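You operate a simulated robot arm through the tools that you are given. There is no shell and no other tool.

The job below is to be done with a simulated two-armed robot. You get a single attempt, and the scene is never put back.

Task
Pick up the white plug with one hand, pass it to the other hand and put it on the low shelf of the air bay. Put one of the grey inserts from the top of the tool chest on the purple seal. Take the steel cap nut and put it on the panel bay of the side bench. Close the rolls drawer. Take the square blue plug and put it on the low shelf of the blue bay. Open the bulk drawer, put the pleated filter with the smallest size on its label from the red bay of the side bench in the inside of the bulk drawer, then shut the drawer. Open the lid of the dirt box. Do these in any order. Set down upright: white plug, grey insert, pleated filter.

It is judged by the outcome, as a careful person would: the job done as asked, and still so three seconds after it is handed in. It fails if anything else is knocked over, pushed out of place, dropped, spilled or broken. Lids that push on must go on centred and level and be pressed home; caps that screw on are set level and turned clockwise until they are tight.

Robot
Two 7-joint arms with three-finger grippers on one trunk, on a base that moves. Base frame: it is fixed to the floor where the robot stands at the start and does not move with it; the origin is under the middle of the robot, x ahead of it, y to its left, z up. Lengths are in mm, angles in degrees, forces in N, time in s.
The left shoulder is at the start at [50, 154, 979], the right one opposite. With the tool pointing down near the work surface each hand reaches from about 100 to 620 mm from the robot's upright axis, wherever it stands, measured 20 degrees to its own side. Places, roughly: bulk drawer [-7100, 1400, 300]; grey insert [-7250, 1750, 1000]; inside of the bulk drawer [-7200, 1400, 200]; lid of the dirt box [0, 1300, 200]; low shelf of the air bay [-4500, -200, 200]; low shelf of the blue bay [-5000, -100, 200]; panel bay of the side bench [-5900, 100, 800]; pleated filter [-6500, 0, 1000]; purple seal (4x4x2 cm) [-7200, 1400, 900]; rolls drawer [-6900, 700, 400]; square blue plug (3x3x4 cm) [-6500, 300, 900]; steel cap nut (3x3x3 cm) [-7200, 1000, 900]; white plug (7x7x10 cm) [-3000, 1800, 900]. Payload 2.69 kg a hand.
Tool frame (each hand has its own): the origin (TCP) lies between the finger pads and is the grasp point; the fingertips stand 29 mm ahead of it; z points along the fingers, y is the line along which they close. The gripper opens to 120 mm; its body begins 78 mm behind the TCP.
Orientation is that of the tool frame in the base frame, as a unit quaternion [x, y, z, w]. With the fingers straight down and closing along the base's y, the tool's x points along the base's -x, its y along +y and its z along -z.

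Tools
- The arms move only by the tool play_rows. It takes "left_motion", "right_motion" or both (then of equal length, played together; a hand with none holds still); each is a list of rows, each an object of numbers (a shift or turn left out is 0, a gripper value left out holds the last): "x", "y", "z": the shift along the tool's x, y, z in mm; "ax", "ay", "az": the turn, a rotation vector about the tool's x, y, z in degrees; "fingers": the opening in per cent of the stroke, from 0 (shut) to 100 (fully open). In form: [{"x": .., "y": .., "z": .., "ax": .., "ay": .., "az": .., "fingers": ..}, ...]. A call has 1 to 20 rows; each row shifts and turns the commanded pose from where the row before left it, along the tool's axes as they then stand. A row lasts 0.2 s, in which the tool goes at most 50 mm and 8.6 degrees; a call with a longer step from one row to the next is refused whole, and so is a gripper value outside its range. A pose out of reach is approached as far as the arm can. The call stops where the force on the tool passes 40 N (or 10 N more than at its start, if that is more) or the arm is blocked; 0.2 s more then pass. Each finger travels about 136.2 mm/s and halts on what it meets, pressing with about 30 N; the grip force reading is that of the motor and also rises with nothing between the fingers. The clock runs only during rows and for 0.2 s after the last one: add rows that do not move to give the fingers time. It gives the time, the measured TCP pose, the force on the tool (base axes), the opening and the grip force at its end, in the units of the frame above (readings bear some noise), with the torque about the TCP (base axes, N m) and any sound that the robot's microphone picked up.
- Cameras (640 x 400 px; columns grow to the right, rows downward): "scene" is now at [171.6, 9.6, 1155.1]; the picture's right is [0.10, -0.99, 0.00], its down [-0.28, -0.03, -0.96] and it looks along [0.95, 0.10, -0.28] (base axes); focal length 247 px, centre (320, 200). "left" rides on the left gripper at [63, 0, -104] in its tool frame; the picture's right is [0.00, 1.00, 0.00], its down [-0.83, 0.00, -0.56] and it looks along [-0.56, 0.00, 0.83] (tool axes); focal length 275 px, centre (320, 200). "right" rides on the right gripper at [63, 0, -104] in its tool frame; the picture's right is [0.01, 1.00, 0.00], its down [-0.83, 0.00, -0.56] and it looks along [-0.56, 0.00, 0.83] (tool axes); focal length 275 px, centre (320, 200). There is no depth. A picture from a camera that has moved, and an enlarged one, comes with that camera's place and axes in the base frame and with its lens.
- get_image(camera): a new picture of that camera. No time passes.
- raise_lower(by): moves the trunk up (or, below 0, down) by that many mm; the arms and the scene camera ride with it, the base frame stays. It gives what a move gives, with no picture.
- steer(legs): drives the robot by 1 to 6 legs, each [ahead, left, turn to the left] in mm, mm and degrees, along the robot's own axes; the way and the turn of a leg run together, so that a leg with both is an arc; at most 1500 mm and 180 degrees a leg. The arms and the cameras ride along, it lands a little off, and it stops where it bumps. It gives what a move gives.
- aim_head(pan, tilt): turns the head with the scene camera to pan (to the left, within 80 degrees either way) and tilt (down, from -29 to 69), counted from straight ahead of the robot (the tilt from the chest, where the trunk bows). It gives what a move gives.
- enlarge(camera, box): a new picture of the part [left, top, right, bottom] of that camera's present view, enlarged. No time passes.
- sign_off(): hands the job in; it is judged then, once.

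Nothing tells you exact positions but the pictures and the camera data. Unless the task says otherwise, let go and move clear before handing in.

The tools are called after ">>>" as a command line: name --argument value ..., lists and objects as JSON in quotes. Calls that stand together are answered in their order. play_rows: Moves the arms, as the interface text tells. Its arguments: {"type":"object","properties":{"left_motion":{"type":"array"},"right_motion":{"type":"array"}},"required":[]} The other tools are called the same way: raise_lower (by) moves the trunk up or down; steer (legs) drives the base; aim_head (pan, tilt) turns the head that bears the scene camera; get_image (camera) takes a picture; enlarge (camera, box) takes an enlarged picture of a part of a camera's view; sign_off () hands the job in.

At the start:

```text
t: 0.0
left_ee_pos: [378.4, 148.5, 1094.3]
left_tool_rot: [0.001, 1.0, 0.001, 0.0]
left_contact_force: [0.2, 0.4, 0.3]
left_torque: [0.01, 0.01, -0.03]
left_gripper_width: 119.8
left_finger_force: 0.1
right_ee_pos: [372.0, -162.4, 1029.7]
right_tool_rot: [0.0, 1.0, 0.001, 0.0]
right_contact_force: [0.5, -0.2, 0.6]
right_torque: [0.01, -0.02, 0.01]
right_gripper_width: 120.0
right_finger_force: 0.1
trunk travel left (down, up): [-350.0, 88.0]
robot x, y, heading: [0.7, -1.4, -0.2]
head pan, tilt (commanded): [5.9, 16.3]
```

scene: 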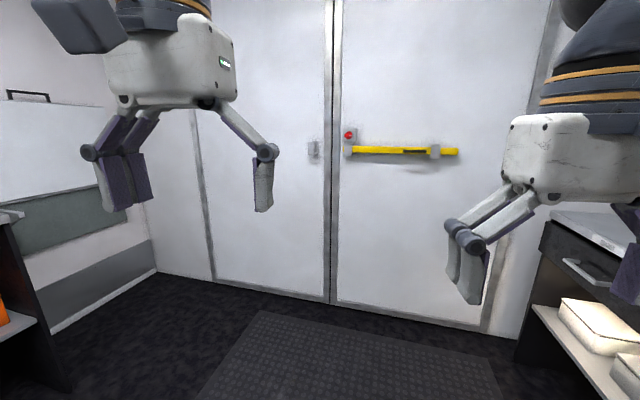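
right: 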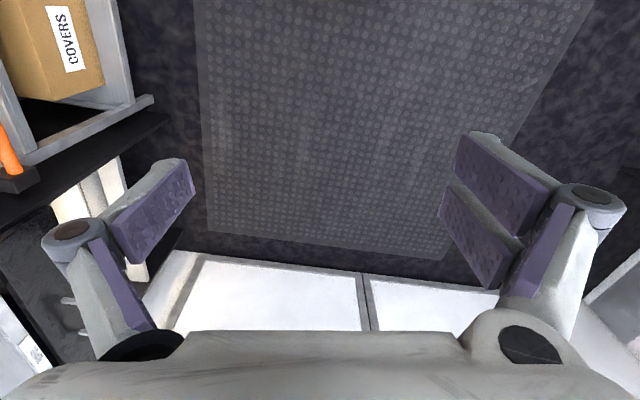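
left: 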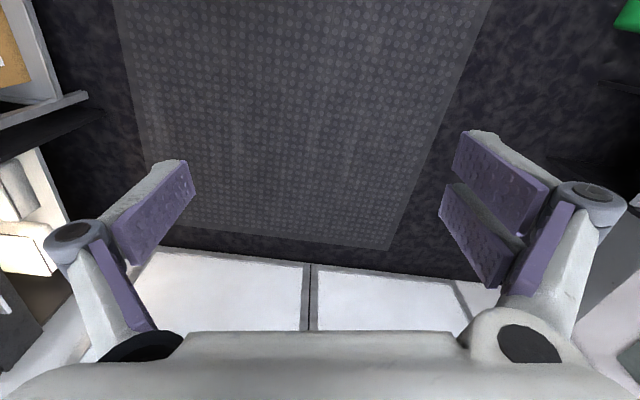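

I see double doors ahead, and benches on both sides; most work places lie behind me (negative x). I'll look around with the head first, starting on the left for the dirt box.

>>> aim_head --pan 75 --tilt 35

>>> get_image --camera "scene"

```text
t: 1.4
left_ee_pos: [376.5, 148.0, 1094.6]
left_tool_rot: [0.0, 1.0, 0.0, -0.001]
left_contact_force: [-0.2, 0.3, -0.2]
left_torque: [0.02, 0.01, 0.01]
left_gripper_width: 120.1
left_finger_force: 0.0
right_ee_pos: [371.7, -162.6, 1029.0]
right_tool_rot: [-0.001, 1.0, 0.001, 0.0]
right_contact_force: [-0.7, 1.6, 0.2]
right_torque: [0.0, -0.02, 0.0]
right_gripper_width: 119.8
right_finger_force: 0.1
trunk travel left (down, up): [-350.0, 88.0]
robot x, y, heading: [0.6, -1.3, -0.1]
head pan, tilt (commanded): [75.0, 35.0]
```

```text
taken
camera scene: at [101.6, 84.9, 1125.2], right [0.97, -0.26, 0.0], down [-0.15, -0.55, -0.82], along [0.21, 0.79, -0.57], focal length 247 px, centre (320, 200)
```

scene: 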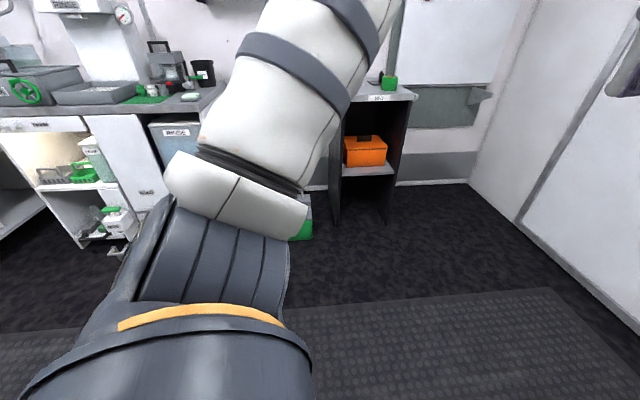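

The left arm hides the dirt box; the aisle looks wide, so I'll turn the base left to face that wall and look.

>>> steer --legs '[[0, 0, 90]]'

>>> aim_head --pan 0 --tilt 30

>>> get_image --camera "scene"

```text
t: 5.7
left_ee_pos: [-160.2, 372.8, 1093.3]
left_tool_rot: [0.718, -0.696, -0.001, 0.0]
left_contact_force: [-0.1, -0.1, 0.8]
left_torque: [0.0, -0.03, -0.01]
left_gripper_width: 120.0
left_finger_force: 0.2
right_ee_pos: [152.1, 375.7, 1028.4]
right_tool_rot: [0.717, -0.697, -0.001, 0.001]
right_contact_force: [-0.2, 0.8, 0.5]
right_torque: [-0.03, 0.0, 0.01]
right_gripper_width: 120.2
right_finger_force: 0.2
trunk travel left (down, up): [-350.0, 88.0]
robot x, y, heading: [-1.5, -1.4, 91.5]
head pan, tilt (commanded): [75.0, 35.0]
```

```text
t: 7.2
left_ee_pos: [-159.7, 373.3, 1094.6]
left_tool_rot: [0.717, -0.697, 0.0, 0.0]
left_contact_force: [-0.3, 0.3, -0.7]
left_torque: [0.0, 0.02, 0.01]
left_gripper_width: 120.2
left_finger_force: 0.2
right_ee_pos: [151.3, 376.0, 1029.0]
right_tool_rot: [0.718, -0.697, -0.001, 0.0]
right_contact_force: [0.4, -0.3, 0.1]
right_torque: [0.03, 0.02, 0.01]
right_gripper_width: 119.8
right_finger_force: 0.1
trunk travel left (down, up): [-350.0, 88.0]
robot x, y, heading: [-3.6, -3.8, 91.7]
head pan, tilt (commanded): [0.0, 30.0]
```

```text
taken
camera scene: at [-3.1, 167.2, 1133.0], right [1.0, 0.03, 0.0], down [0.01, -0.5, -0.87], along [-0.03, 0.87, -0.5], focal length 247 px, centre (320, 200)
```

scene: 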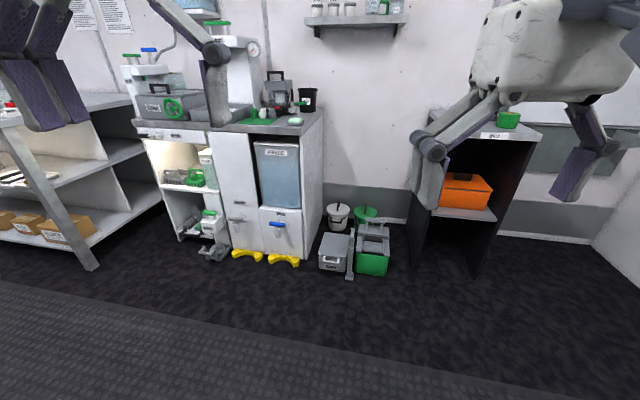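

>>> enlarge --camera "scene" --box '[230, 180, 430, 305]'

>>> enlarge --camera "scene" --box '[120, 60, 330, 275]'

>>> enlarge --camera "scene" --box '[0, 60, 200, 275]'

```text
3.20 times, centred on (330, 242) of scene
camera zoom: at [-3.1, 167.2, 1133.0], right [1.0, 0.03, 0.0], down [0.01, -0.5, -0.87], along [-0.03, 0.87, -0.5], focal length 790 px, centre (288, 64)
```

zoom: 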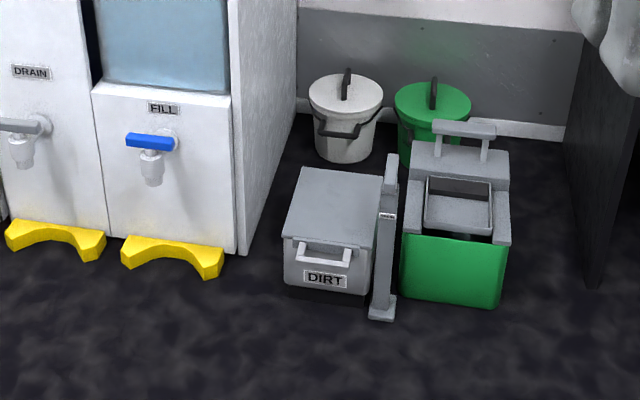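

```text
1.86 times, centred on (225, 168) of scene
camera zoom: at [-3.1, 167.2, 1133.0], right [1.0, 0.03, 0.0], down [0.01, -0.5, -0.87], along [-0.03, 0.87, -0.5], focal length 459 px, centre (497, 260)
```

zoom: 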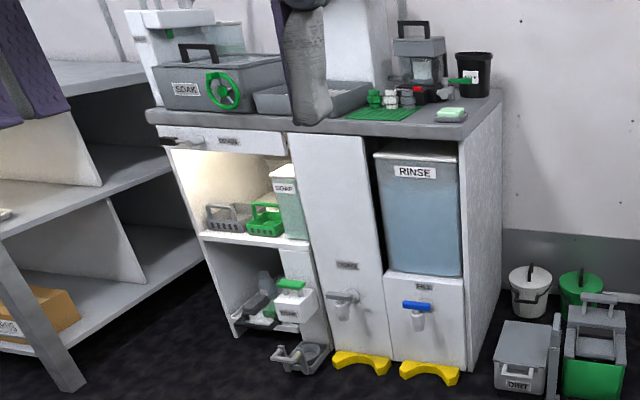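

```text
1.86 times, centred on (100, 168) of scene
camera zoom: at [-3.1, 167.2, 1133.0], right [1.0, 0.03, 0.0], down [0.01, -0.5, -0.87], along [-0.03, 0.87, -0.5], focal length 459 px, centre (729, 260)
```

zoom: 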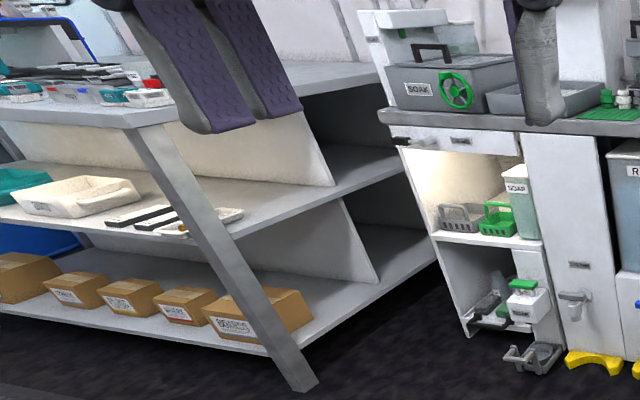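

The grey DIRT box sits on the floor at about x -50..110, y 1280..1490, roughly 130 mm high, with a white handle at the front. I'll drive closer and look at it in detail.

>>> steer --legs '[[600, 0, -1.7]]'

>>> aim_head --pan 0 --tilt 55

>>> get_image --camera "scene"

```text
t: 10.5
left_ee_pos: [-158.4, 965.2, 1094.6]
left_tool_rot: [0.708, -0.706, -0.001, -0.001]
left_contact_force: [-0.1, 0.0, 0.0]
left_torque: [0.0, 0.0, 0.0]
left_gripper_width: 119.9
left_finger_force: 0.0
right_ee_pos: [153.7, 959.4, 1029.1]
right_tool_rot: [0.708, -0.706, -0.001, 0.001]
right_contact_force: [0.1, 0.5, -0.1]
right_torque: [-0.02, 0.0, 0.0]
right_gripper_width: 120.0
right_finger_force: 0.1
trunk travel left (down, up): [-350.0, 88.0]
robot x, y, heading: [-10.1, 592.7, 90.0]
head pan, tilt (commanded): [0.0, 30.0]
```

```text
t: 11.4
left_ee_pos: [-158.5, 966.1, 1094.7]
left_tool_rot: [0.707, -0.707, 0.001, 0.0]
left_contact_force: [-0.8, -1.0, -0.2]
left_torque: [0.03, -0.01, -0.02]
left_gripper_width: 120.0
left_finger_force: 0.0
right_ee_pos: [154.1, 959.8, 1028.8]
right_tool_rot: [0.708, -0.706, -0.001, 0.0]
right_contact_force: [-0.4, 0.1, 0.3]
right_torque: [-0.01, 0.01, 0.01]
right_gripper_width: 120.3
right_finger_force: 0.1
trunk travel left (down, up): [-350.0, 88.0]
robot x, y, heading: [-7.2, 586.0, 89.6]
head pan, tilt (commanded): [0.0, 55.0]
```

```text
taken
camera scene: at [-7.3, 736.5, 1097.0], right [1.0, 0.0, 0.0], down [0.0, -0.82, -0.57], along [0.0, 0.57, -0.82], focal length 247 px, centre (320, 200)
```

scene: 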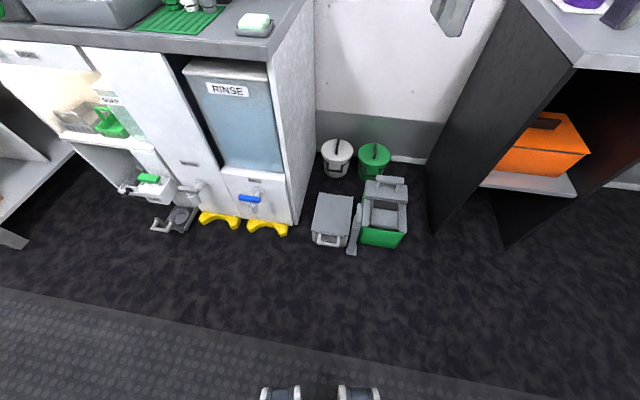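

>>> enlarge --camera "scene" --box '[290, 160, 430, 270]'

>>> get_image --camera "right"

>>> get_image --camera "left"

```text
3.64 times, centred on (360, 215) of scene
camera zoom: at [-7.3, 736.5, 1097.0], right [1.0, 0.0, 0.0], down [0.0, -0.82, -0.57], along [0.0, 0.57, -0.82], focal length 897 px, centre (174, 146)
```

zoom: 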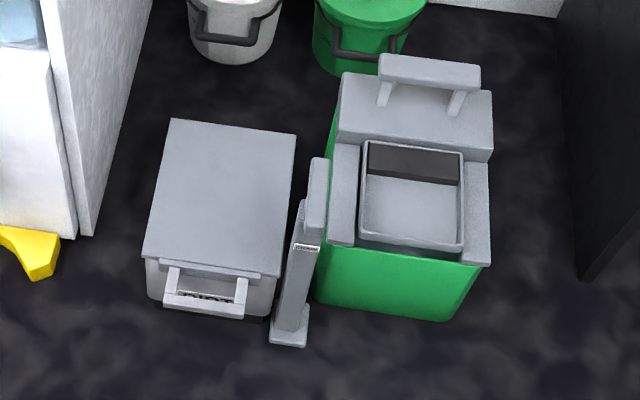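

```text
taken
camera right: at [154.2, 898.2, 1131.5], right [-1.0, -0.01, 0.0], down [0.0, 0.83, 0.56], along [0.0, 0.56, -0.83], focal length 275 px, centre (320, 200)
```

right: 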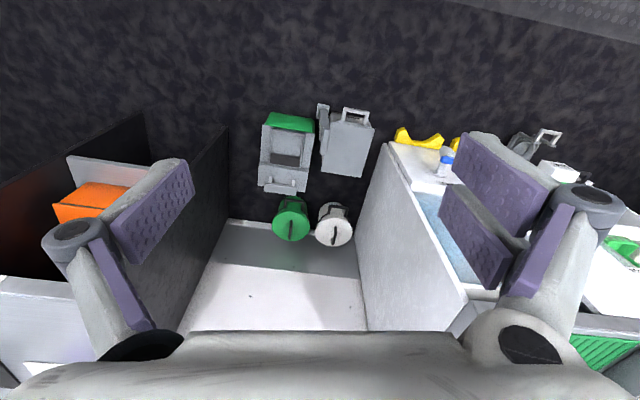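

```text
taken
camera left: at [-158.1, 901.8, 1200.5], right [-1.0, 0.0, 0.0], down [0.0, 0.83, 0.56], along [0.0, 0.56, -0.83], focal length 275 px, centre (320, 200)
```

left: 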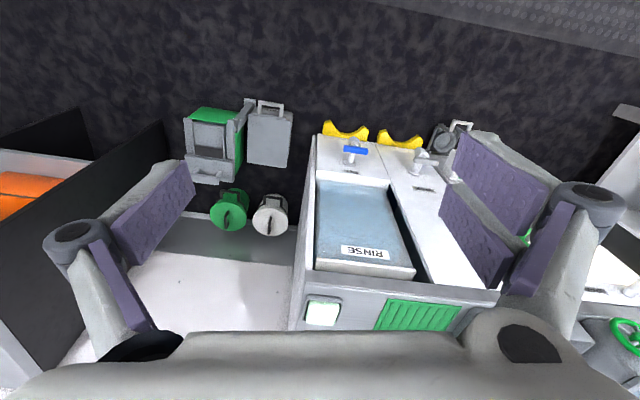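

The box is yawed about -9°, its lid has a U-handle jutting out at the front at roughly (30, 1190, 150). I'll check my own base footprint with the head tilted fully down before closing in.

>>> aim_head --pan 0 --tilt 69

>>> get_image --camera "scene"

```text
t: 12.2
left_ee_pos: [-159.0, 964.3, 1093.7]
left_tool_rot: [0.708, -0.706, 0.001, 0.001]
left_contact_force: [0.4, -0.7, -0.5]
left_torque: [-0.03, -0.01, -0.03]
left_gripper_width: 119.7
left_finger_force: 0.1
right_ee_pos: [153.3, 959.0, 1029.1]
right_tool_rot: [0.707, -0.707, 0.0, 0.0]
right_contact_force: [0.3, -0.5, 0.2]
right_torque: [-0.03, -0.01, 0.01]
right_gripper_width: 120.1
right_finger_force: 0.1
trunk travel left (down, up): [-350.0, 88.0]
robot x, y, heading: [-7.9, 589.1, 90.1]
head pan, tilt (commanded): [0.0, 68.8]
```

```text
taken
camera scene: at [-7.3, 720.3, 1081.5], right [1.0, 0.0, 0.0], down [0.0, -0.93, -0.36], along [0.0, 0.36, -0.93], focal length 247 px, centre (320, 200)
```

scene: 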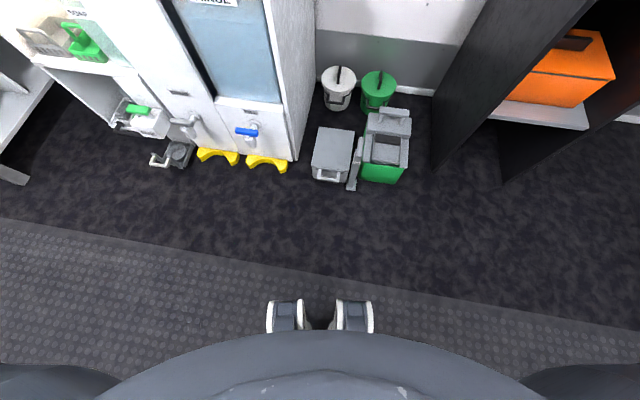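

The two rounded parts at the bottom look like my base front, about 120 mm ahead of my axis. I'll lower the trunk here to see how it moves and what the footprint becomes.

>>> raise_lower --by -340

>>> get_image --camera "scene"

>>> get_image --camera "right"

```text
t: 15.5
left_ee_pos: [-157.3, 1057.9, 647.9]
left_tool_rot: [0.698, -0.698, 0.114, 0.115]
left_contact_force: [-0.8, 1.1, -0.1]
left_torque: [0.02, 0.0, -0.01]
left_gripper_width: 119.9
left_finger_force: 0.0
right_ee_pos: [154.3, 986.8, 672.4]
right_tool_rot: [0.707, -0.706, 0.023, 0.026]
right_contact_force: [0.4, -0.8, -1.0]
right_torque: [0.02, -0.03, 0.03]
right_gripper_width: 119.8
right_finger_force: 0.1
trunk travel left (down, up): [-10.0, 428.0]
robot x, y, heading: [-7.3, 588.8, 90.1]
head pan, tilt (commanded): [0.0, 68.8]
```

```text
taken
camera scene: at [-7.4, 826.3, 724.6], right [1.0, 0.0, 0.0], down [0.0, -0.93, -0.36], along [0.0, 0.36, -0.93], focal length 247 px, centre (320, 200)
```

scene: 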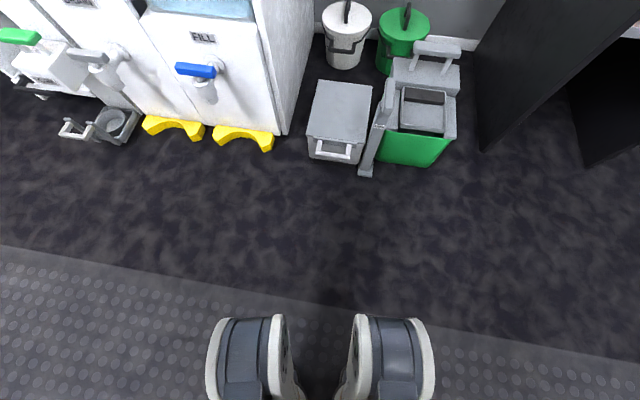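

```text
taken
camera right: at [154.1, 932.9, 780.7], right [-1.0, -0.01, 0.0], down [0.0, 0.87, 0.5], along [0.0, 0.5, -0.87], focal length 275 px, centre (320, 200)
```

right: 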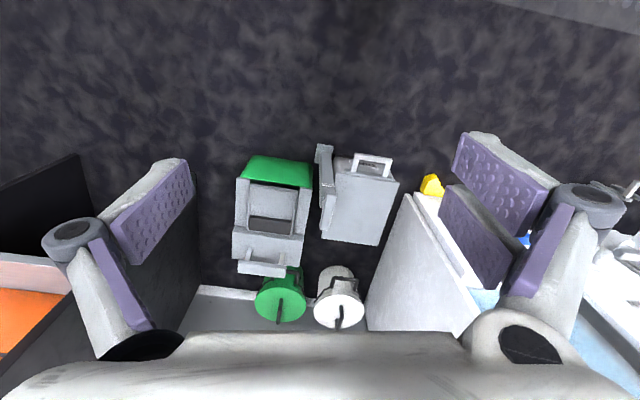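

>>> enlarge --camera "scene" --box '[280, 60, 480, 185]'

>>> enlarge --camera "right" --box '[220, 120, 420, 260]'

```text
3.20 times, centred on (380, 122) of scene
camera zoom: at [-7.4, 826.3, 724.6], right [1.0, 0.0, 0.0], down [0.0, -0.93, -0.36], along [0.0, 0.36, -0.93], focal length 790 px, centre (128, 448)
```

zoom: 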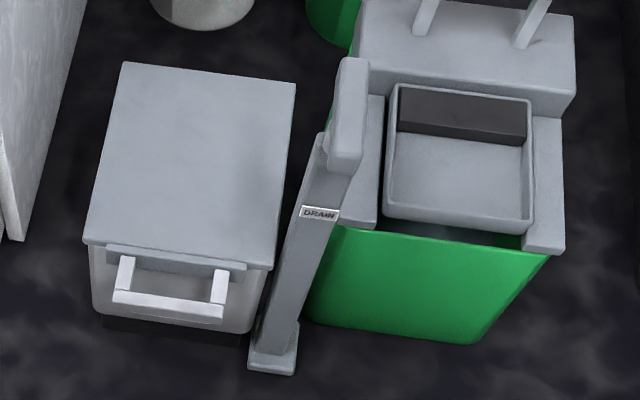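

```text
2.86 times, centred on (320, 190) of right
camera zoom: at [154.1, 932.9, 780.7], right [-1.0, -0.01, 0.0], down [0.0, 0.87, 0.5], along [0.0, 0.5, -0.87], focal length 786 px, centre (320, 229)
```

zoom: 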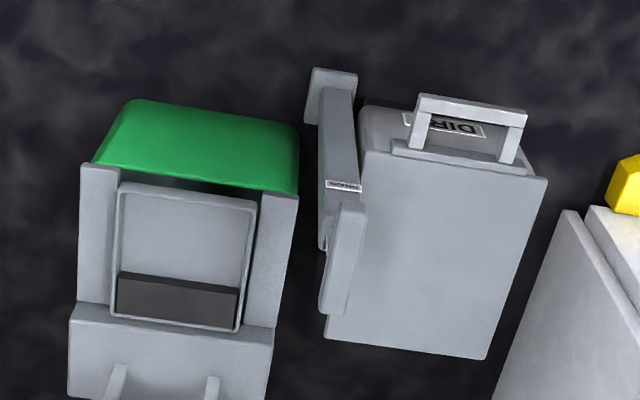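

The lid handle is a U-bracket, ends at about (-20,1182,155) and (71,1164,157); a tall DRAIN lever stands close on its right (x≈125–155, up to z≈330). I'll grip the handle's sides with the right hand pitched forward, so the hand body stays clear of the lever. First I pull the left hand back and drive closer.

>>> play_rows --left_motion '[{"x": 50}, {"x": 50}, {"x": 50}, {}]' --right_motion '[{"x": 40, "ay": -8}, {"x": 40, "ay": -8}, {"x": 40, "ay": -8}, {"ay": -8}]'

>>> steer --legs '[[140, 0, 0]]'

>>> get_image --camera "scene"

>>> get_image --camera "right"

```text
t: 16.5
left_ee_pos: [-157.0, 912.0, 688.7]
left_tool_rot: [0.699, -0.697, 0.115, 0.112]
left_contact_force: [-0.3, -0.7, 0.7]
left_torque: [-0.02, 0.01, 0.01]
left_gripper_width: 119.9
left_finger_force: 0.1
left hand out of reach, approached as far as the arm can: row 1
right_ee_pos: [153.4, 868.6, 664.3]
right_tool_rot: [0.686, -0.686, -0.173, -0.171]
right_contact_force: [0.3, -0.2, -0.1]
right_torque: [-0.01, -0.03, 0.04]
right_gripper_width: 120.2
right_finger_force: 0.1
trunk travel left (down, up): [-10.0, 428.0]
robot x, y, heading: [-8.5, 590.5, 90.3]
head pan, tilt (commanded): [0.0, 68.8]
```

```text
t: 17.8
left_ee_pos: [-156.5, 1053.6, 688.0]
left_tool_rot: [0.699, -0.697, 0.114, 0.113]
left_contact_force: [0.2, -0.4, -0.3]
left_torque: [-0.01, -0.01, 0.02]
left_gripper_width: 119.7
left_finger_force: 0.1
right_ee_pos: [154.5, 1008.4, 663.8]
right_tool_rot: [0.687, -0.685, -0.172, -0.169]
right_contact_force: [1.3, -0.6, 0.0]
right_torque: [-0.01, -0.03, -0.02]
right_gripper_width: 120.2
right_finger_force: 0.1
trunk travel left (down, up): [-10.0, 428.0]
robot x, y, heading: [-8.5, 725.2, 90.0]
head pan, tilt (commanded): [0.0, 68.8]
```

```text
taken
camera scene: at [-7.5, 966.3, 724.6], right [1.0, 0.0, 0.0], down [0.0, -0.93, -0.36], along [0.0, 0.36, -0.93], focal length 247 px, centre (320, 200)
```

scene: 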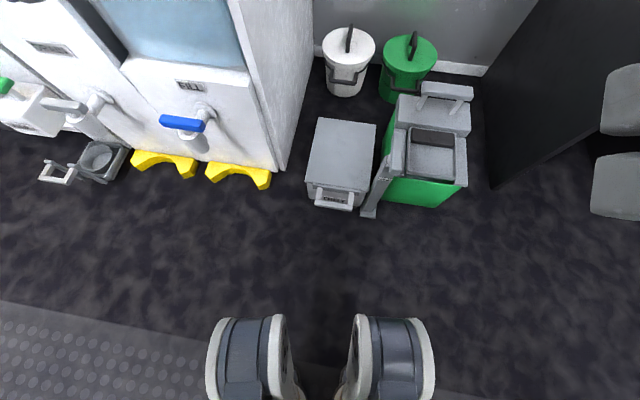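

```text
taken
camera right: at [154.4, 906.1, 725.2], right [-1.0, -0.01, 0.0], down [0.0, 0.47, 0.88], along [-0.01, 0.88, -0.47], focal length 275 px, centre (320, 200)
```

right: 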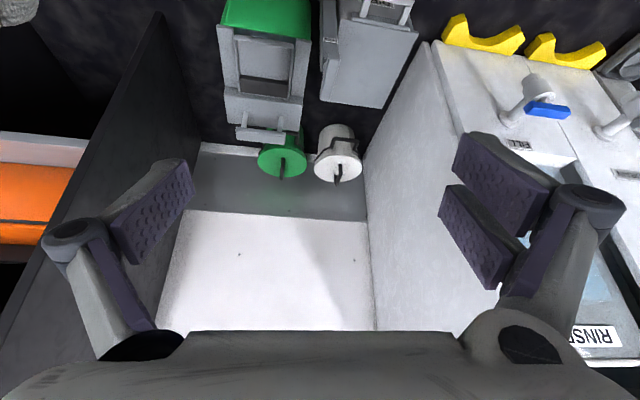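

Knees of the folded trunk are clear of the box. I'll now bring the right hand to about 250 mm above/before the handle, pitched forward ~36° and yawed -11° to match the box.

>>> play_rows --right_motion '[{"ay": -8}, {"ax": 3.2, "az": 4.5}, {"ax": 3.2, "az": 4.5}, {"x": 15.6, "y": 22.2, "z": 31.8}, {"x": 15.6, "y": 22.2, "z": 31.8}, {"x": 15.6, "y": 22.2, "z": 31.8}, {"x": 15.6, "y": 22.2, "z": 31.8}, {"x": 15.6, "y": 22.2, "z": 31.8}, {"x": 15.6, "y": 22.2, "z": 31.8}, {"x": 15.6, "y": 22.2, "z": 31.8}, {}]'

>>> get_image --camera "right"

>>> get_image --camera "scene"

```text
t: 18.8
left_ee_pos: [-155.1, 1053.3, 689.0]
left_tool_rot: [0.699, -0.697, 0.115, 0.112]
left_contact_force: [0.1, -0.3, -0.1]
left_torque: [0.0, 0.01, -0.02]
left_gripper_width: 120.0
left_finger_force: 0.1
right_ee_pos: [123.0, 1048.2, 635.3]
right_tool_rot: [-0.612, 0.742, 0.172, 0.213]
right_contact_force: [45.3, 4.7, 7.9]
right_torque: [-1.02, 5.02, 3.52]
right_gripper_width: 119.9
right_finger_force: 0.0
right hand out of reach, approached as far as the arm can: row 1, 2, 3, 4
trunk travel left (down, up): [-10.0, 428.0]
robot x, y, heading: [-7.6, 724.9, 90.2]
head pan, tilt (commanded): [0.0, 68.8]
stopped in row 4 (right hand): the force on the tool passed its limit at 147 N (the readings are from after the stop); the commanded pose is now the measured one
```

```text
taken
camera right: at [102.2, 943.2, 689.1], right [-0.98, 0.19, -0.01], down [0.07, 0.41, 0.91], along [0.17, 0.89, -0.41], focal length 275 px, centre (320, 200)
```

right: 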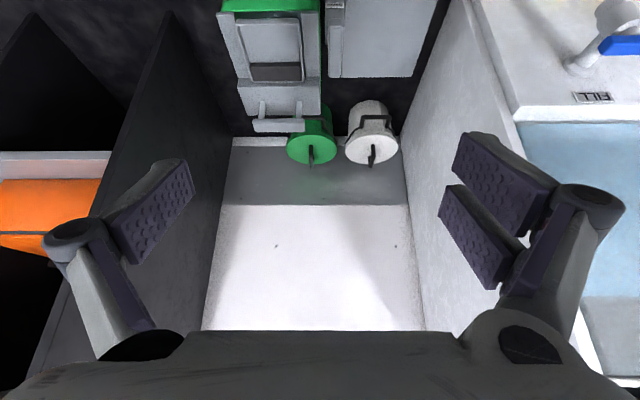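

```text
taken
camera scene: at [-9.3, 965.5, 724.2], right [1.0, 0.04, 0.0], down [0.03, -0.93, -0.35], along [-0.01, 0.35, -0.94], focal length 247 px, centre (320, 200)
```

scene: 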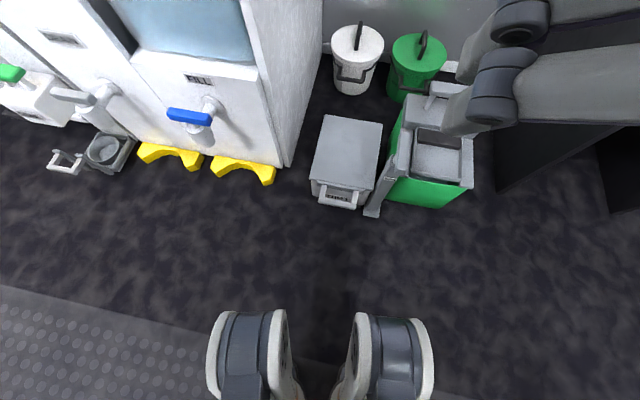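

The wrist bumped my own head (the arm was folded too close to it) – nothing in the scene touched. I'll extend the hand forward-down away from the head first, then shift sideways.

>>> play_rows --right_motion '[{"y": -5, "z": 30}, {"z": 45}, {"z": 45}, {"z": 45}, {"z": 35}, {}]'

>>> get_image --camera "scene"

```text
t: 20.2
left_ee_pos: [-156.9, 1051.9, 688.7]
left_tool_rot: [0.699, -0.697, 0.114, 0.112]
left_contact_force: [-0.4, -0.8, 0.4]
left_torque: [-0.01, 0.01, 0.02]
left_gripper_width: 120.1
left_finger_force: 0.0
right_ee_pos: [125.3, 1173.5, 492.8]
right_tool_rot: [-0.612, 0.742, 0.173, 0.212]
right_contact_force: [-0.2, -0.6, 0.2]
right_torque: [-0.01, 0.0, -0.02]
right_gripper_width: 120.2
right_finger_force: 0.0
right hand out of reach, approached as far as the arm can: row 1, 2, 3
trunk travel left (down, up): [-10.0, 428.0]
robot x, y, heading: [-8.7, 727.4, 89.8]
head pan, tilt (commanded): [0.0, 68.8]
```

```text
taken
camera scene: at [-7.5, 966.3, 724.6], right [1.0, 0.0, 0.0], down [0.0, -0.93, -0.36], along [0.0, 0.36, -0.93], focal length 247 px, centre (320, 200)
```

scene: 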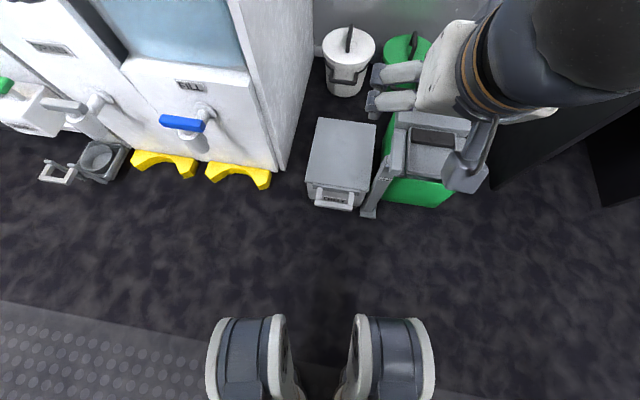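

Hand is free again at (125,1173,493). I'll back the base 60 mm for better arm geometry, then move the hand toward the standoff point in front of the handle.

>>> steer --legs '[[-60, 0, 0]]'

>>> play_rows --right_motion '[{"y": 45}, {"y": 45}, {}]'

>>> get_image --camera "right"

>>> get_image --camera "scene"

```text
t: 21.1
left_ee_pos: [-155.6, 992.9, 688.8]
left_tool_rot: [0.699, -0.697, 0.115, 0.112]
left_contact_force: [-0.9, -0.2, 0.2]
left_torque: [0.0, 0.01, 0.0]
left_gripper_width: 120.1
left_finger_force: 0.0
right_ee_pos: [124.2, 1114.3, 492.2]
right_tool_rot: [-0.612, 0.742, 0.172, 0.212]
right_contact_force: [-0.1, 0.2, 0.2]
right_torque: [-0.03, -0.02, 0.0]
right_gripper_width: 120.1
right_finger_force: 0.0
trunk travel left (down, up): [-10.0, 428.0]
robot x, y, heading: [-9.0, 665.1, 90.0]
head pan, tilt (commanded): [0.0, 68.8]
```

```text
t: 21.9
left_ee_pos: [-155.4, 993.1, 688.5]
left_tool_rot: [0.699, -0.697, 0.115, 0.111]
left_contact_force: [0.0, 0.8, 0.5]
left_torque: [0.01, -0.02, -0.04]
left_gripper_width: 120.0
left_finger_force: 0.0
right_ee_pos: [36.0, 1133.9, 492.7]
right_tool_rot: [-0.611, 0.743, 0.171, 0.213]
right_contact_force: [0.3, 0.7, 0.0]
right_torque: [-0.01, 0.02, 0.0]
right_gripper_width: 120.3
right_finger_force: 0.1
trunk travel left (down, up): [-10.0, 428.0]
robot x, y, heading: [-6.7, 668.1, 90.1]
head pan, tilt (commanded): [0.0, 68.8]
```

```text
taken
camera right: at [15.8, 1029.8, 547.0], right [-0.98, 0.19, -0.01], down [0.07, 0.41, 0.91], along [0.17, 0.89, -0.42], focal length 275 px, centre (320, 200)
```

right: 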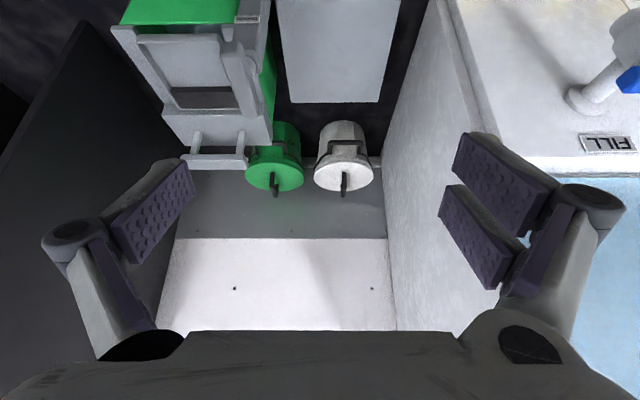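

```text
taken
camera scene: at [-7.4, 906.7, 724.6], right [1.0, 0.0, 0.0], down [0.0, -0.93, -0.36], along [0.0, 0.36, -0.93], focal length 247 px, centre (320, 200)
```

scene: 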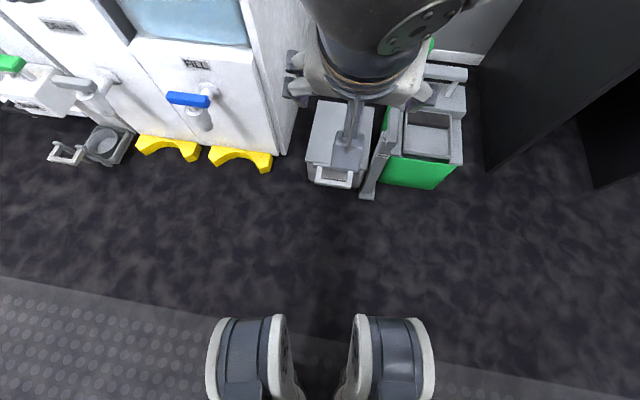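

>>> play_rows --right_motion '[{"x": 25, "y": 3.2, "z": 31.4}, {"x": 25, "y": 3.2, "z": 31.4}, {"x": 25, "y": 3.2, "z": 31.4}, {"x": 25, "y": 3.2, "z": 31.4}, {"x": 25, "y": 3.2, "z": 31.4}, {"x": 25, "y": 3.2, "z": 31.4}, {}]'

>>> get_image --camera "right"

>>> get_image --camera "scene"

```text
t: 23.5
left_ee_pos: [-155.6, 992.2, 688.0]
left_tool_rot: [0.698, -0.698, 0.114, 0.112]
left_contact_force: [-0.6, 0.9, 0.2]
left_torque: [-0.02, -0.02, -0.01]
left_gripper_width: 120.2
left_finger_force: 0.0
right_ee_pos: [11.8, 1107.1, 253.0]
right_tool_rot: [-0.612, 0.742, 0.173, 0.212]
right_contact_force: [-0.1, -0.1, -0.1]
right_torque: [-0.02, -0.01, -0.02]
right_gripper_width: 120.1
right_finger_force: 0.0
trunk travel left (down, up): [-10.0, 428.0]
robot x, y, heading: [-8.9, 667.2, 90.1]
head pan, tilt (commanded): [0.0, 68.8]
```

```text
taken
camera right: at [-8.6, 1002.3, 307.5], right [-0.98, 0.19, -0.01], down [0.07, 0.41, 0.91], along [0.17, 0.89, -0.42], focal length 275 px, centre (320, 200)
```

right: 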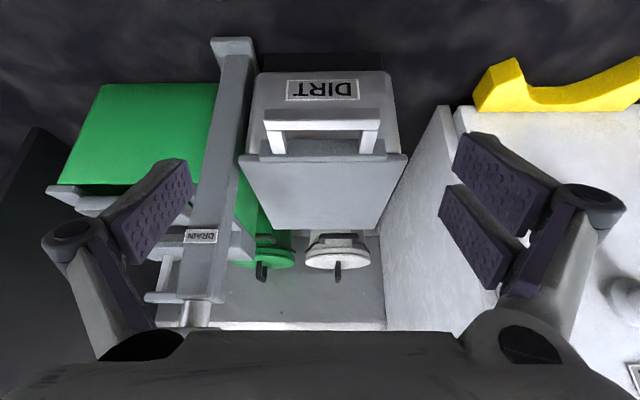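

```text
taken
camera scene: at [-7.3, 906.7, 724.6], right [1.0, 0.0, 0.0], down [0.0, -0.93, -0.36], along [0.0, 0.36, -0.93], focal length 247 px, centre (320, 200)
```

scene: 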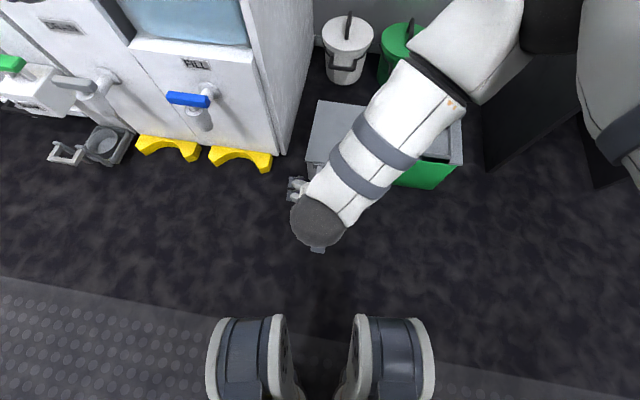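

I see the handle clearly now: U-bracket from the lid lip, DRAIN lever close by on the right. Straddling it with open fingers would put the knuckles near the lever, so instead I'll close the fingers and lift the bar from underneath, staying left of centre.

>>> play_rows --right_motion '[{"fingers": 0}, {"fingers": 0}, {"fingers": 0}, {"fingers": 0}]'

>>> get_image --camera "right"

```text
t: 24.5
left_ee_pos: [-155.1, 992.7, 689.4]
left_tool_rot: [0.699, -0.697, 0.115, 0.111]
left_contact_force: [-0.2, -0.6, -0.3]
left_torque: [0.03, -0.04, 0.02]
left_gripper_width: 120.3
left_finger_force: 0.2
right_ee_pos: [12.4, 1107.6, 253.0]
right_tool_rot: [-0.612, 0.742, 0.173, 0.212]
right_contact_force: [0.1, 0.4, 0.3]
right_torque: [0.0, 0.03, 0.0]
right_gripper_width: 0.0
right_finger_force: 28.3
trunk travel left (down, up): [-10.0, 428.0]
robot x, y, heading: [-10.3, 668.0, 90.1]
head pan, tilt (commanded): [0.0, 68.8]
```

```text
taken
camera right: at [-8.5, 1002.5, 307.9], right [-0.98, 0.19, -0.01], down [0.07, 0.41, 0.91], along [0.17, 0.89, -0.42], focal length 275 px, centre (320, 200)
```

right: 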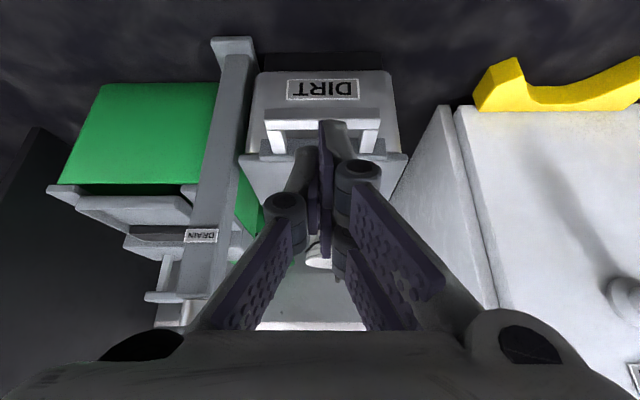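

Closed fingers are narrow (±25 mm). I'll pitch the hand to ~47°, lower it in front of the handle to z≈98, then slide forward under the bar.

>>> play_rows --right_motion '[{"ay": -7.5}, {"ay": -7.5}, {"x": 27.9, "y": 0.6, "z": 26.9}, {"x": 27.9, "y": 0.6, "z": 26.9}, {"x": 27.9, "y": 0.6, "z": 26.9}, {"x": 27.9, "y": 0.6, "z": 26.9}, {}, {}]'

>>> get_image --camera "right"

>>> get_image --camera "scene"

```text
t: 26.3
left_ee_pos: [-156.3, 993.7, 689.3]
left_tool_rot: [0.698, -0.698, 0.115, 0.112]
left_contact_force: [0.0, 0.8, 0.1]
left_torque: [0.0, 0.03, 0.0]
left_gripper_width: 120.3
left_finger_force: 0.0
right_ee_pos: [14.1, 1110.5, 98.2]
right_tool_rot: [-0.585, 0.707, 0.251, 0.306]
right_contact_force: [0.3, -0.4, -0.1]
right_torque: [0.01, 0.0, -0.01]
right_gripper_width: 0.0
right_finger_force: 28.3
trunk travel left (down, up): [-10.0, 428.0]
robot x, y, heading: [-9.5, 671.9, 90.0]
head pan, tilt (commanded): [0.0, 68.8]
```

```text
taken
camera right: at [-9.3, 994.5, 122.8], right [-0.98, 0.19, -0.01], down [0.02, 0.16, 0.99], along [0.19, 0.97, -0.17], focal length 275 px, centre (320, 200)
```

right: 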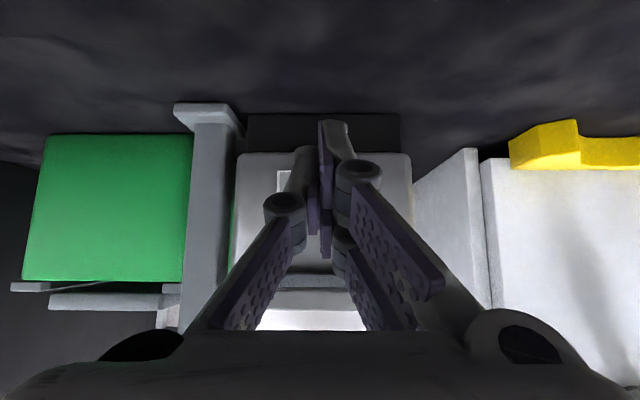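

```text
taken
camera scene: at [-7.3, 906.7, 724.6], right [1.0, 0.0, 0.0], down [0.0, -0.93, -0.36], along [0.0, 0.36, -0.93], focal length 247 px, centre (320, 200)
```

scene: 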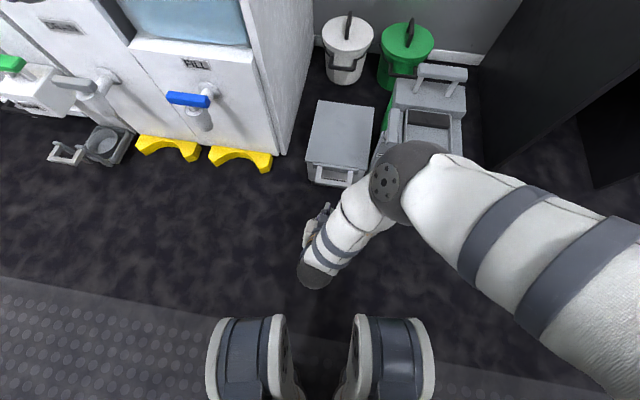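

>>> play_rows --right_motion '[{"x": -12, "y": 2.5, "z": 12.8}, {"x": -12, "y": 2.5, "z": 12.8}, {}]'

>>> get_image --camera "right"

>>> enlarge --camera "scene" --box '[270, 90, 430, 290]'

```text
t: 27.1
left_ee_pos: [-155.2, 993.1, 688.4]
left_tool_rot: [0.699, -0.698, 0.114, 0.112]
left_contact_force: [1.2, 0.3, -0.1]
left_torque: [0.0, 0.02, 0.04]
left_gripper_width: 119.8
left_finger_force: 0.1
right_ee_pos: [15.0, 1145.6, 97.8]
right_tool_rot: [-0.585, 0.708, 0.25, 0.307]
right_contact_force: [0.1, -1.2, -0.2]
right_torque: [-0.05, -0.05, -0.04]
right_gripper_width: 0.2
right_finger_force: 28.4
trunk travel left (down, up): [-10.0, 428.0]
robot x, y, heading: [-11.2, 670.0, 89.8]
head pan, tilt (commanded): [0.0, 68.8]
```

```text
taken
camera right: at [-7.6, 1029.3, 122.7], right [-0.98, 0.19, -0.01], down [0.02, 0.16, 0.99], along [0.19, 0.97, -0.17], focal length 275 px, centre (320, 200)
```

right: 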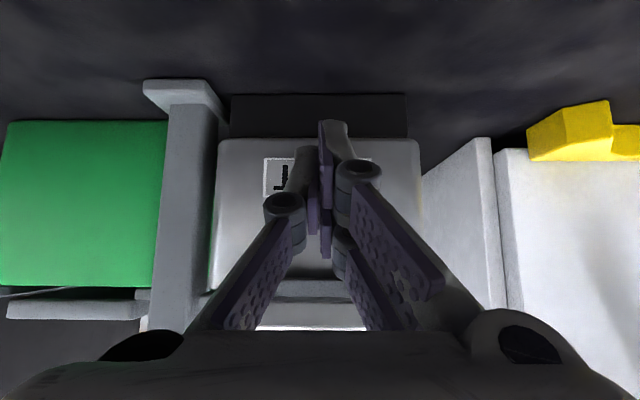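

```text
2.00 times, centred on (350, 190) of scene
camera zoom: at [-7.3, 906.7, 724.6], right [1.0, 0.0, 0.0], down [0.0, -0.93, -0.36], along [0.0, 0.36, -0.93], focal length 493 px, centre (260, 220)
```

zoom: 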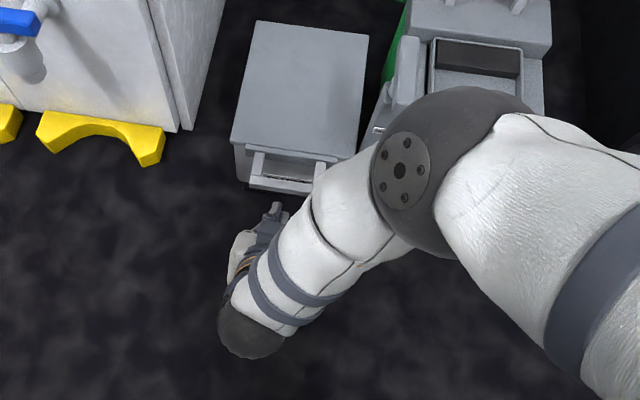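

The fingertips are just in front of and below the bar. I'll go 10 mm further in and lift gently to find contact.

>>> play_rows --right_motion '[{"x": -6.8, "z": 7.3}, {"x": -7.3, "z": -6.8}, {"x": -7.3, "z": -6.8}, {"x": -7.3, "z": -6.8}, {}]'

>>> enlarge --camera "scene" --box '[270, 90, 430, 290]'

>>> get_image --camera "right"

```text
t: 28.3
left_ee_pos: [-156.4, 993.1, 688.0]
left_tool_rot: [0.699, -0.697, 0.115, 0.112]
left_contact_force: [0.0, 0.1, 0.5]
left_torque: [0.03, 0.03, 0.01]
left_gripper_width: 120.0
left_finger_force: 0.0
right_ee_pos: [15.0, 1154.1, 128.3]
right_tool_rot: [-0.584, 0.708, 0.25, 0.307]
right_contact_force: [0.6, -0.1, -0.7]
right_torque: [0.02, 0.01, 0.0]
right_gripper_width: 0.0
right_finger_force: 28.7
trunk travel left (down, up): [-10.0, 428.0]
robot x, y, heading: [-12.0, 669.1, 90.1]
head pan, tilt (commanded): [0.0, 68.8]
```

```text
2.00 times, centred on (350, 190) of scene
camera zoom: at [-7.3, 906.7, 724.6], right [1.0, 0.0, 0.0], down [0.0, -0.93, -0.36], along [0.0, 0.36, -0.93], focal length 493 px, centre (260, 220)
```

zoom: 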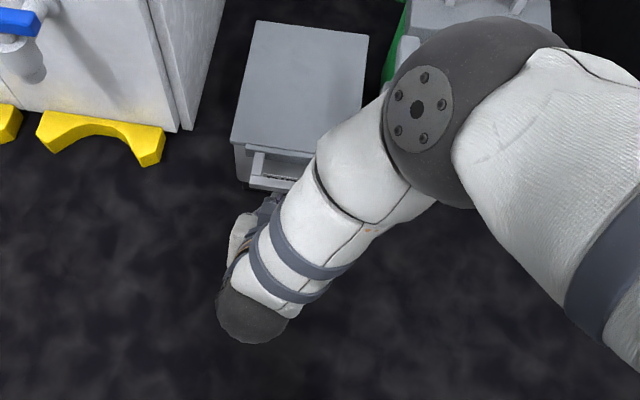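

```text
taken
camera right: at [-6.2, 1039.7, 152.2], right [-0.98, 0.19, -0.01], down [0.02, 0.16, 0.99], along [0.19, 0.97, -0.17], focal length 275 px, centre (320, 200)
```

right: 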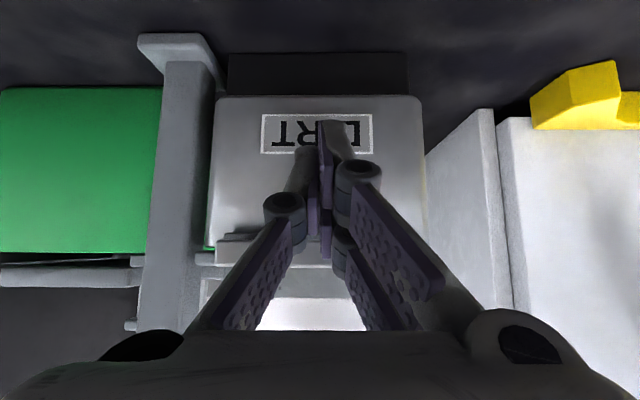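

>>> play_rows --right_motion '[{"x": -7.3, "z": -6.8}, {"x": -7.3, "z": -6.8}, {"x": -7.3, "z": -6.8}, {}]'

>>> get_image --camera "right"

>>> enlarge --camera "scene" --box '[270, 90, 430, 290]'

```text
t: 29.3
left_ee_pos: [-155.4, 993.5, 688.1]
left_tool_rot: [0.698, -0.698, 0.114, 0.112]
left_contact_force: [0.5, -0.6, 0.5]
left_torque: [-0.01, -0.01, -0.01]
left_gripper_width: 119.8
left_finger_force: 0.2
right_ee_pos: [14.7, 1154.9, 157.2]
right_tool_rot: [-0.585, 0.708, 0.251, 0.307]
right_contact_force: [0.6, -1.1, -1.0]
right_torque: [0.01, -0.02, -0.02]
right_gripper_width: 0.1
right_finger_force: 28.2
trunk travel left (down, up): [-10.0, 428.0]
robot x, y, heading: [-5.0, 666.9, 90.1]
head pan, tilt (commanded): [0.0, 68.8]
```

```text
taken
camera right: at [-7.1, 1040.6, 182.0], right [-0.98, 0.19, -0.01], down [0.02, 0.16, 0.99], along [0.19, 0.97, -0.17], focal length 275 px, centre (320, 200)
```

right: 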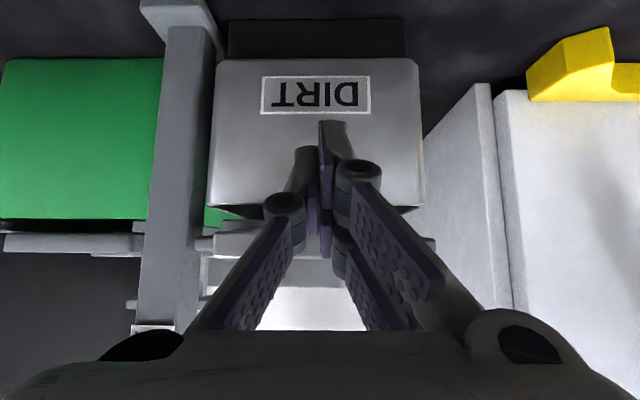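

```text
2.00 times, centred on (350, 190) of scene
camera zoom: at [-7.3, 906.7, 724.6], right [1.0, 0.0, 0.0], down [0.0, -0.93, -0.36], along [0.0, 0.36, -0.93], focal length 493 px, centre (260, 220)
```

zoom: 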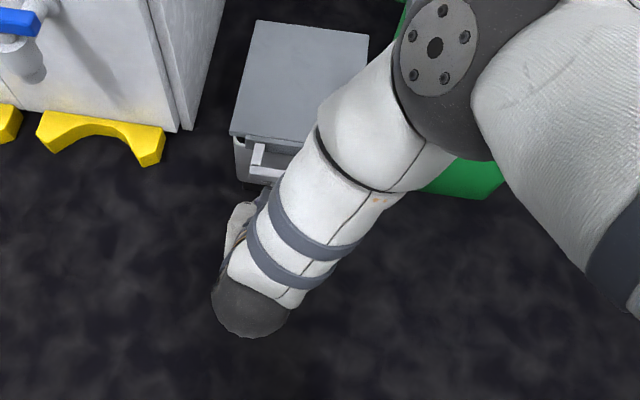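

The lid is lifting on my fingertips with almost no force. I'll follow the hinge arc (radius ≈250 mm) with the hand gradually turning toward vertical, first to about 30°.

>>> play_rows --right_motion '[{"x": -12.4, "z": -9.6, "ay": 5}, {"x": -18, "z": -13, "ay": 2.75}, {"x": -17.3, "z": -13.8, "ay": 2.75}, {"x": -18.8, "z": -11.5, "ay": 2.6}, {"x": -18.2, "z": -12.3, "ay": 2.6}, {}]'

>>> get_image --camera "scene"

>>> get_image --camera "right"

```text
t: 30.7
left_ee_pos: [-154.8, 993.7, 688.8]
left_tool_rot: [0.699, -0.697, 0.114, 0.112]
left_contact_force: [-0.7, 0.2, 0.0]
left_torque: [0.03, 0.0, 0.05]
left_gripper_width: 119.7
left_finger_force: 0.1
right_ee_pos: [20.1, 1183.8, 258.2]
right_tool_rot: [-0.613, 0.743, 0.168, 0.208]
right_contact_force: [0.5, 0.5, 0.2]
right_torque: [-0.01, 0.02, -0.01]
right_gripper_width: 0.0
right_finger_force: 28.2
trunk travel left (down, up): [-10.0, 428.0]
robot x, y, heading: [-11.2, 666.2, 90.1]
head pan, tilt (commanded): [0.0, 68.8]
```

```text
taken
camera scene: at [-7.3, 906.7, 724.6], right [1.0, 0.0, 0.0], down [0.0, -0.93, -0.36], along [0.0, 0.36, -0.93], focal length 247 px, centre (320, 200)
```

scene: 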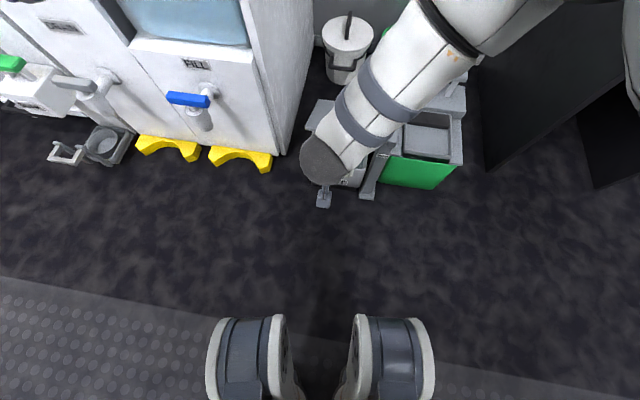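

```text
taken
camera right: at [0.5, 1080.0, 313.2], right [-0.98, 0.19, -0.01], down [0.07, 0.42, 0.9], along [0.17, 0.89, -0.43], focal length 275 px, centre (320, 200)
```

right: 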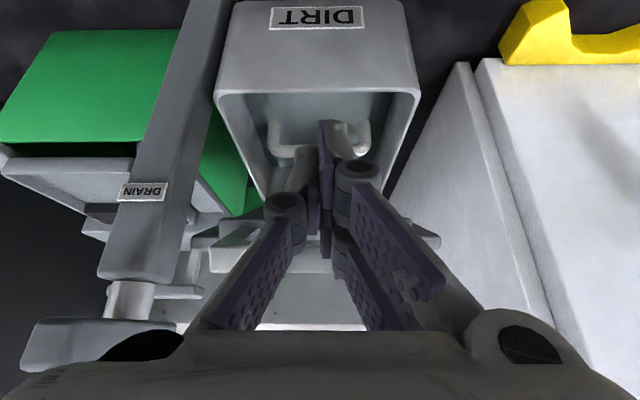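

>>> play_rows --right_motion '[{"x": -19.6, "z": -9.8, "ay": 2.6}, {"x": -19.1, "z": -10.7, "ay": 2.6}, {"x": -20.3, "z": -8.2, "ay": 2.6}, {"x": -20, "z": -9, "ay": 2.6}, {"x": -20.8, "z": -6.5, "ay": 2.6}, {"x": -20.5, "z": -7.4, "ay": 2.6}, {}]'

>>> get_image --camera "scene"

>>> get_image --camera "right"

```text
t: 32.3
left_ee_pos: [-156.3, 993.1, 687.6]
left_tool_rot: [0.699, -0.697, 0.115, 0.112]
left_contact_force: [-0.3, -0.2, 0.4]
left_torque: [0.03, -0.02, -0.01]
left_gripper_width: 119.8
left_finger_force: 0.0
right_ee_pos: [37.0, 1269.9, 353.7]
right_tool_rot: [-0.63, 0.765, 0.084, 0.103]
right_contact_force: [0.3, -0.2, -0.7]
right_torque: [-0.03, 0.0, 0.01]
right_gripper_width: 0.0
right_finger_force: 29.2
trunk travel left (down, up): [-10.0, 428.0]
robot x, y, heading: [-6.5, 665.4, 90.1]
head pan, tilt (commanded): [0.0, 68.8]
```

```text
taken
camera scene: at [-7.3, 906.7, 724.6], right [1.0, 0.0, 0.0], down [0.0, -0.93, -0.36], along [0.0, 0.36, -0.93], focal length 247 px, centre (320, 200)
```

scene: 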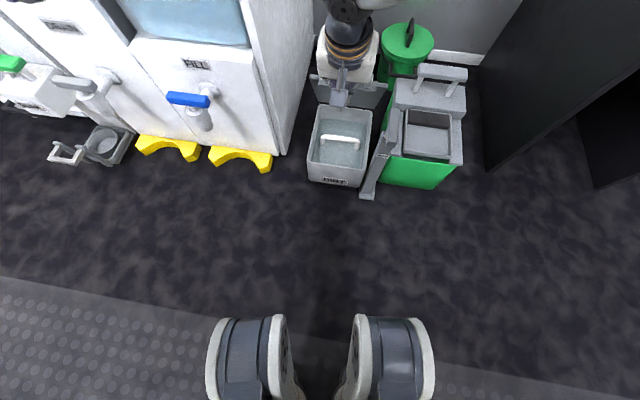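

```text
taken
camera right: at [19.8, 1184.5, 437.4], right [-0.98, 0.19, 0.0], down [0.12, 0.64, 0.76], along [0.14, 0.74, -0.65], focal length 275 px, centre (320, 200)
```

right: 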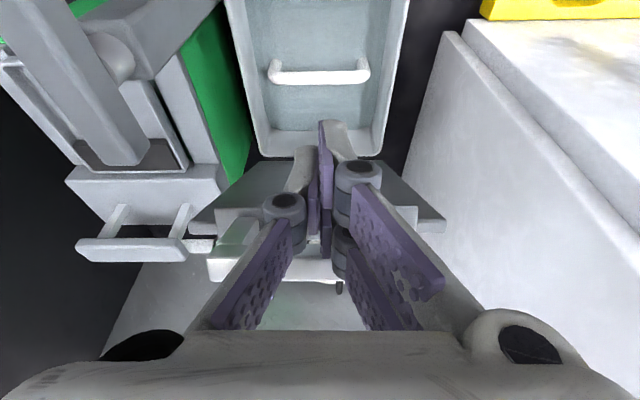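

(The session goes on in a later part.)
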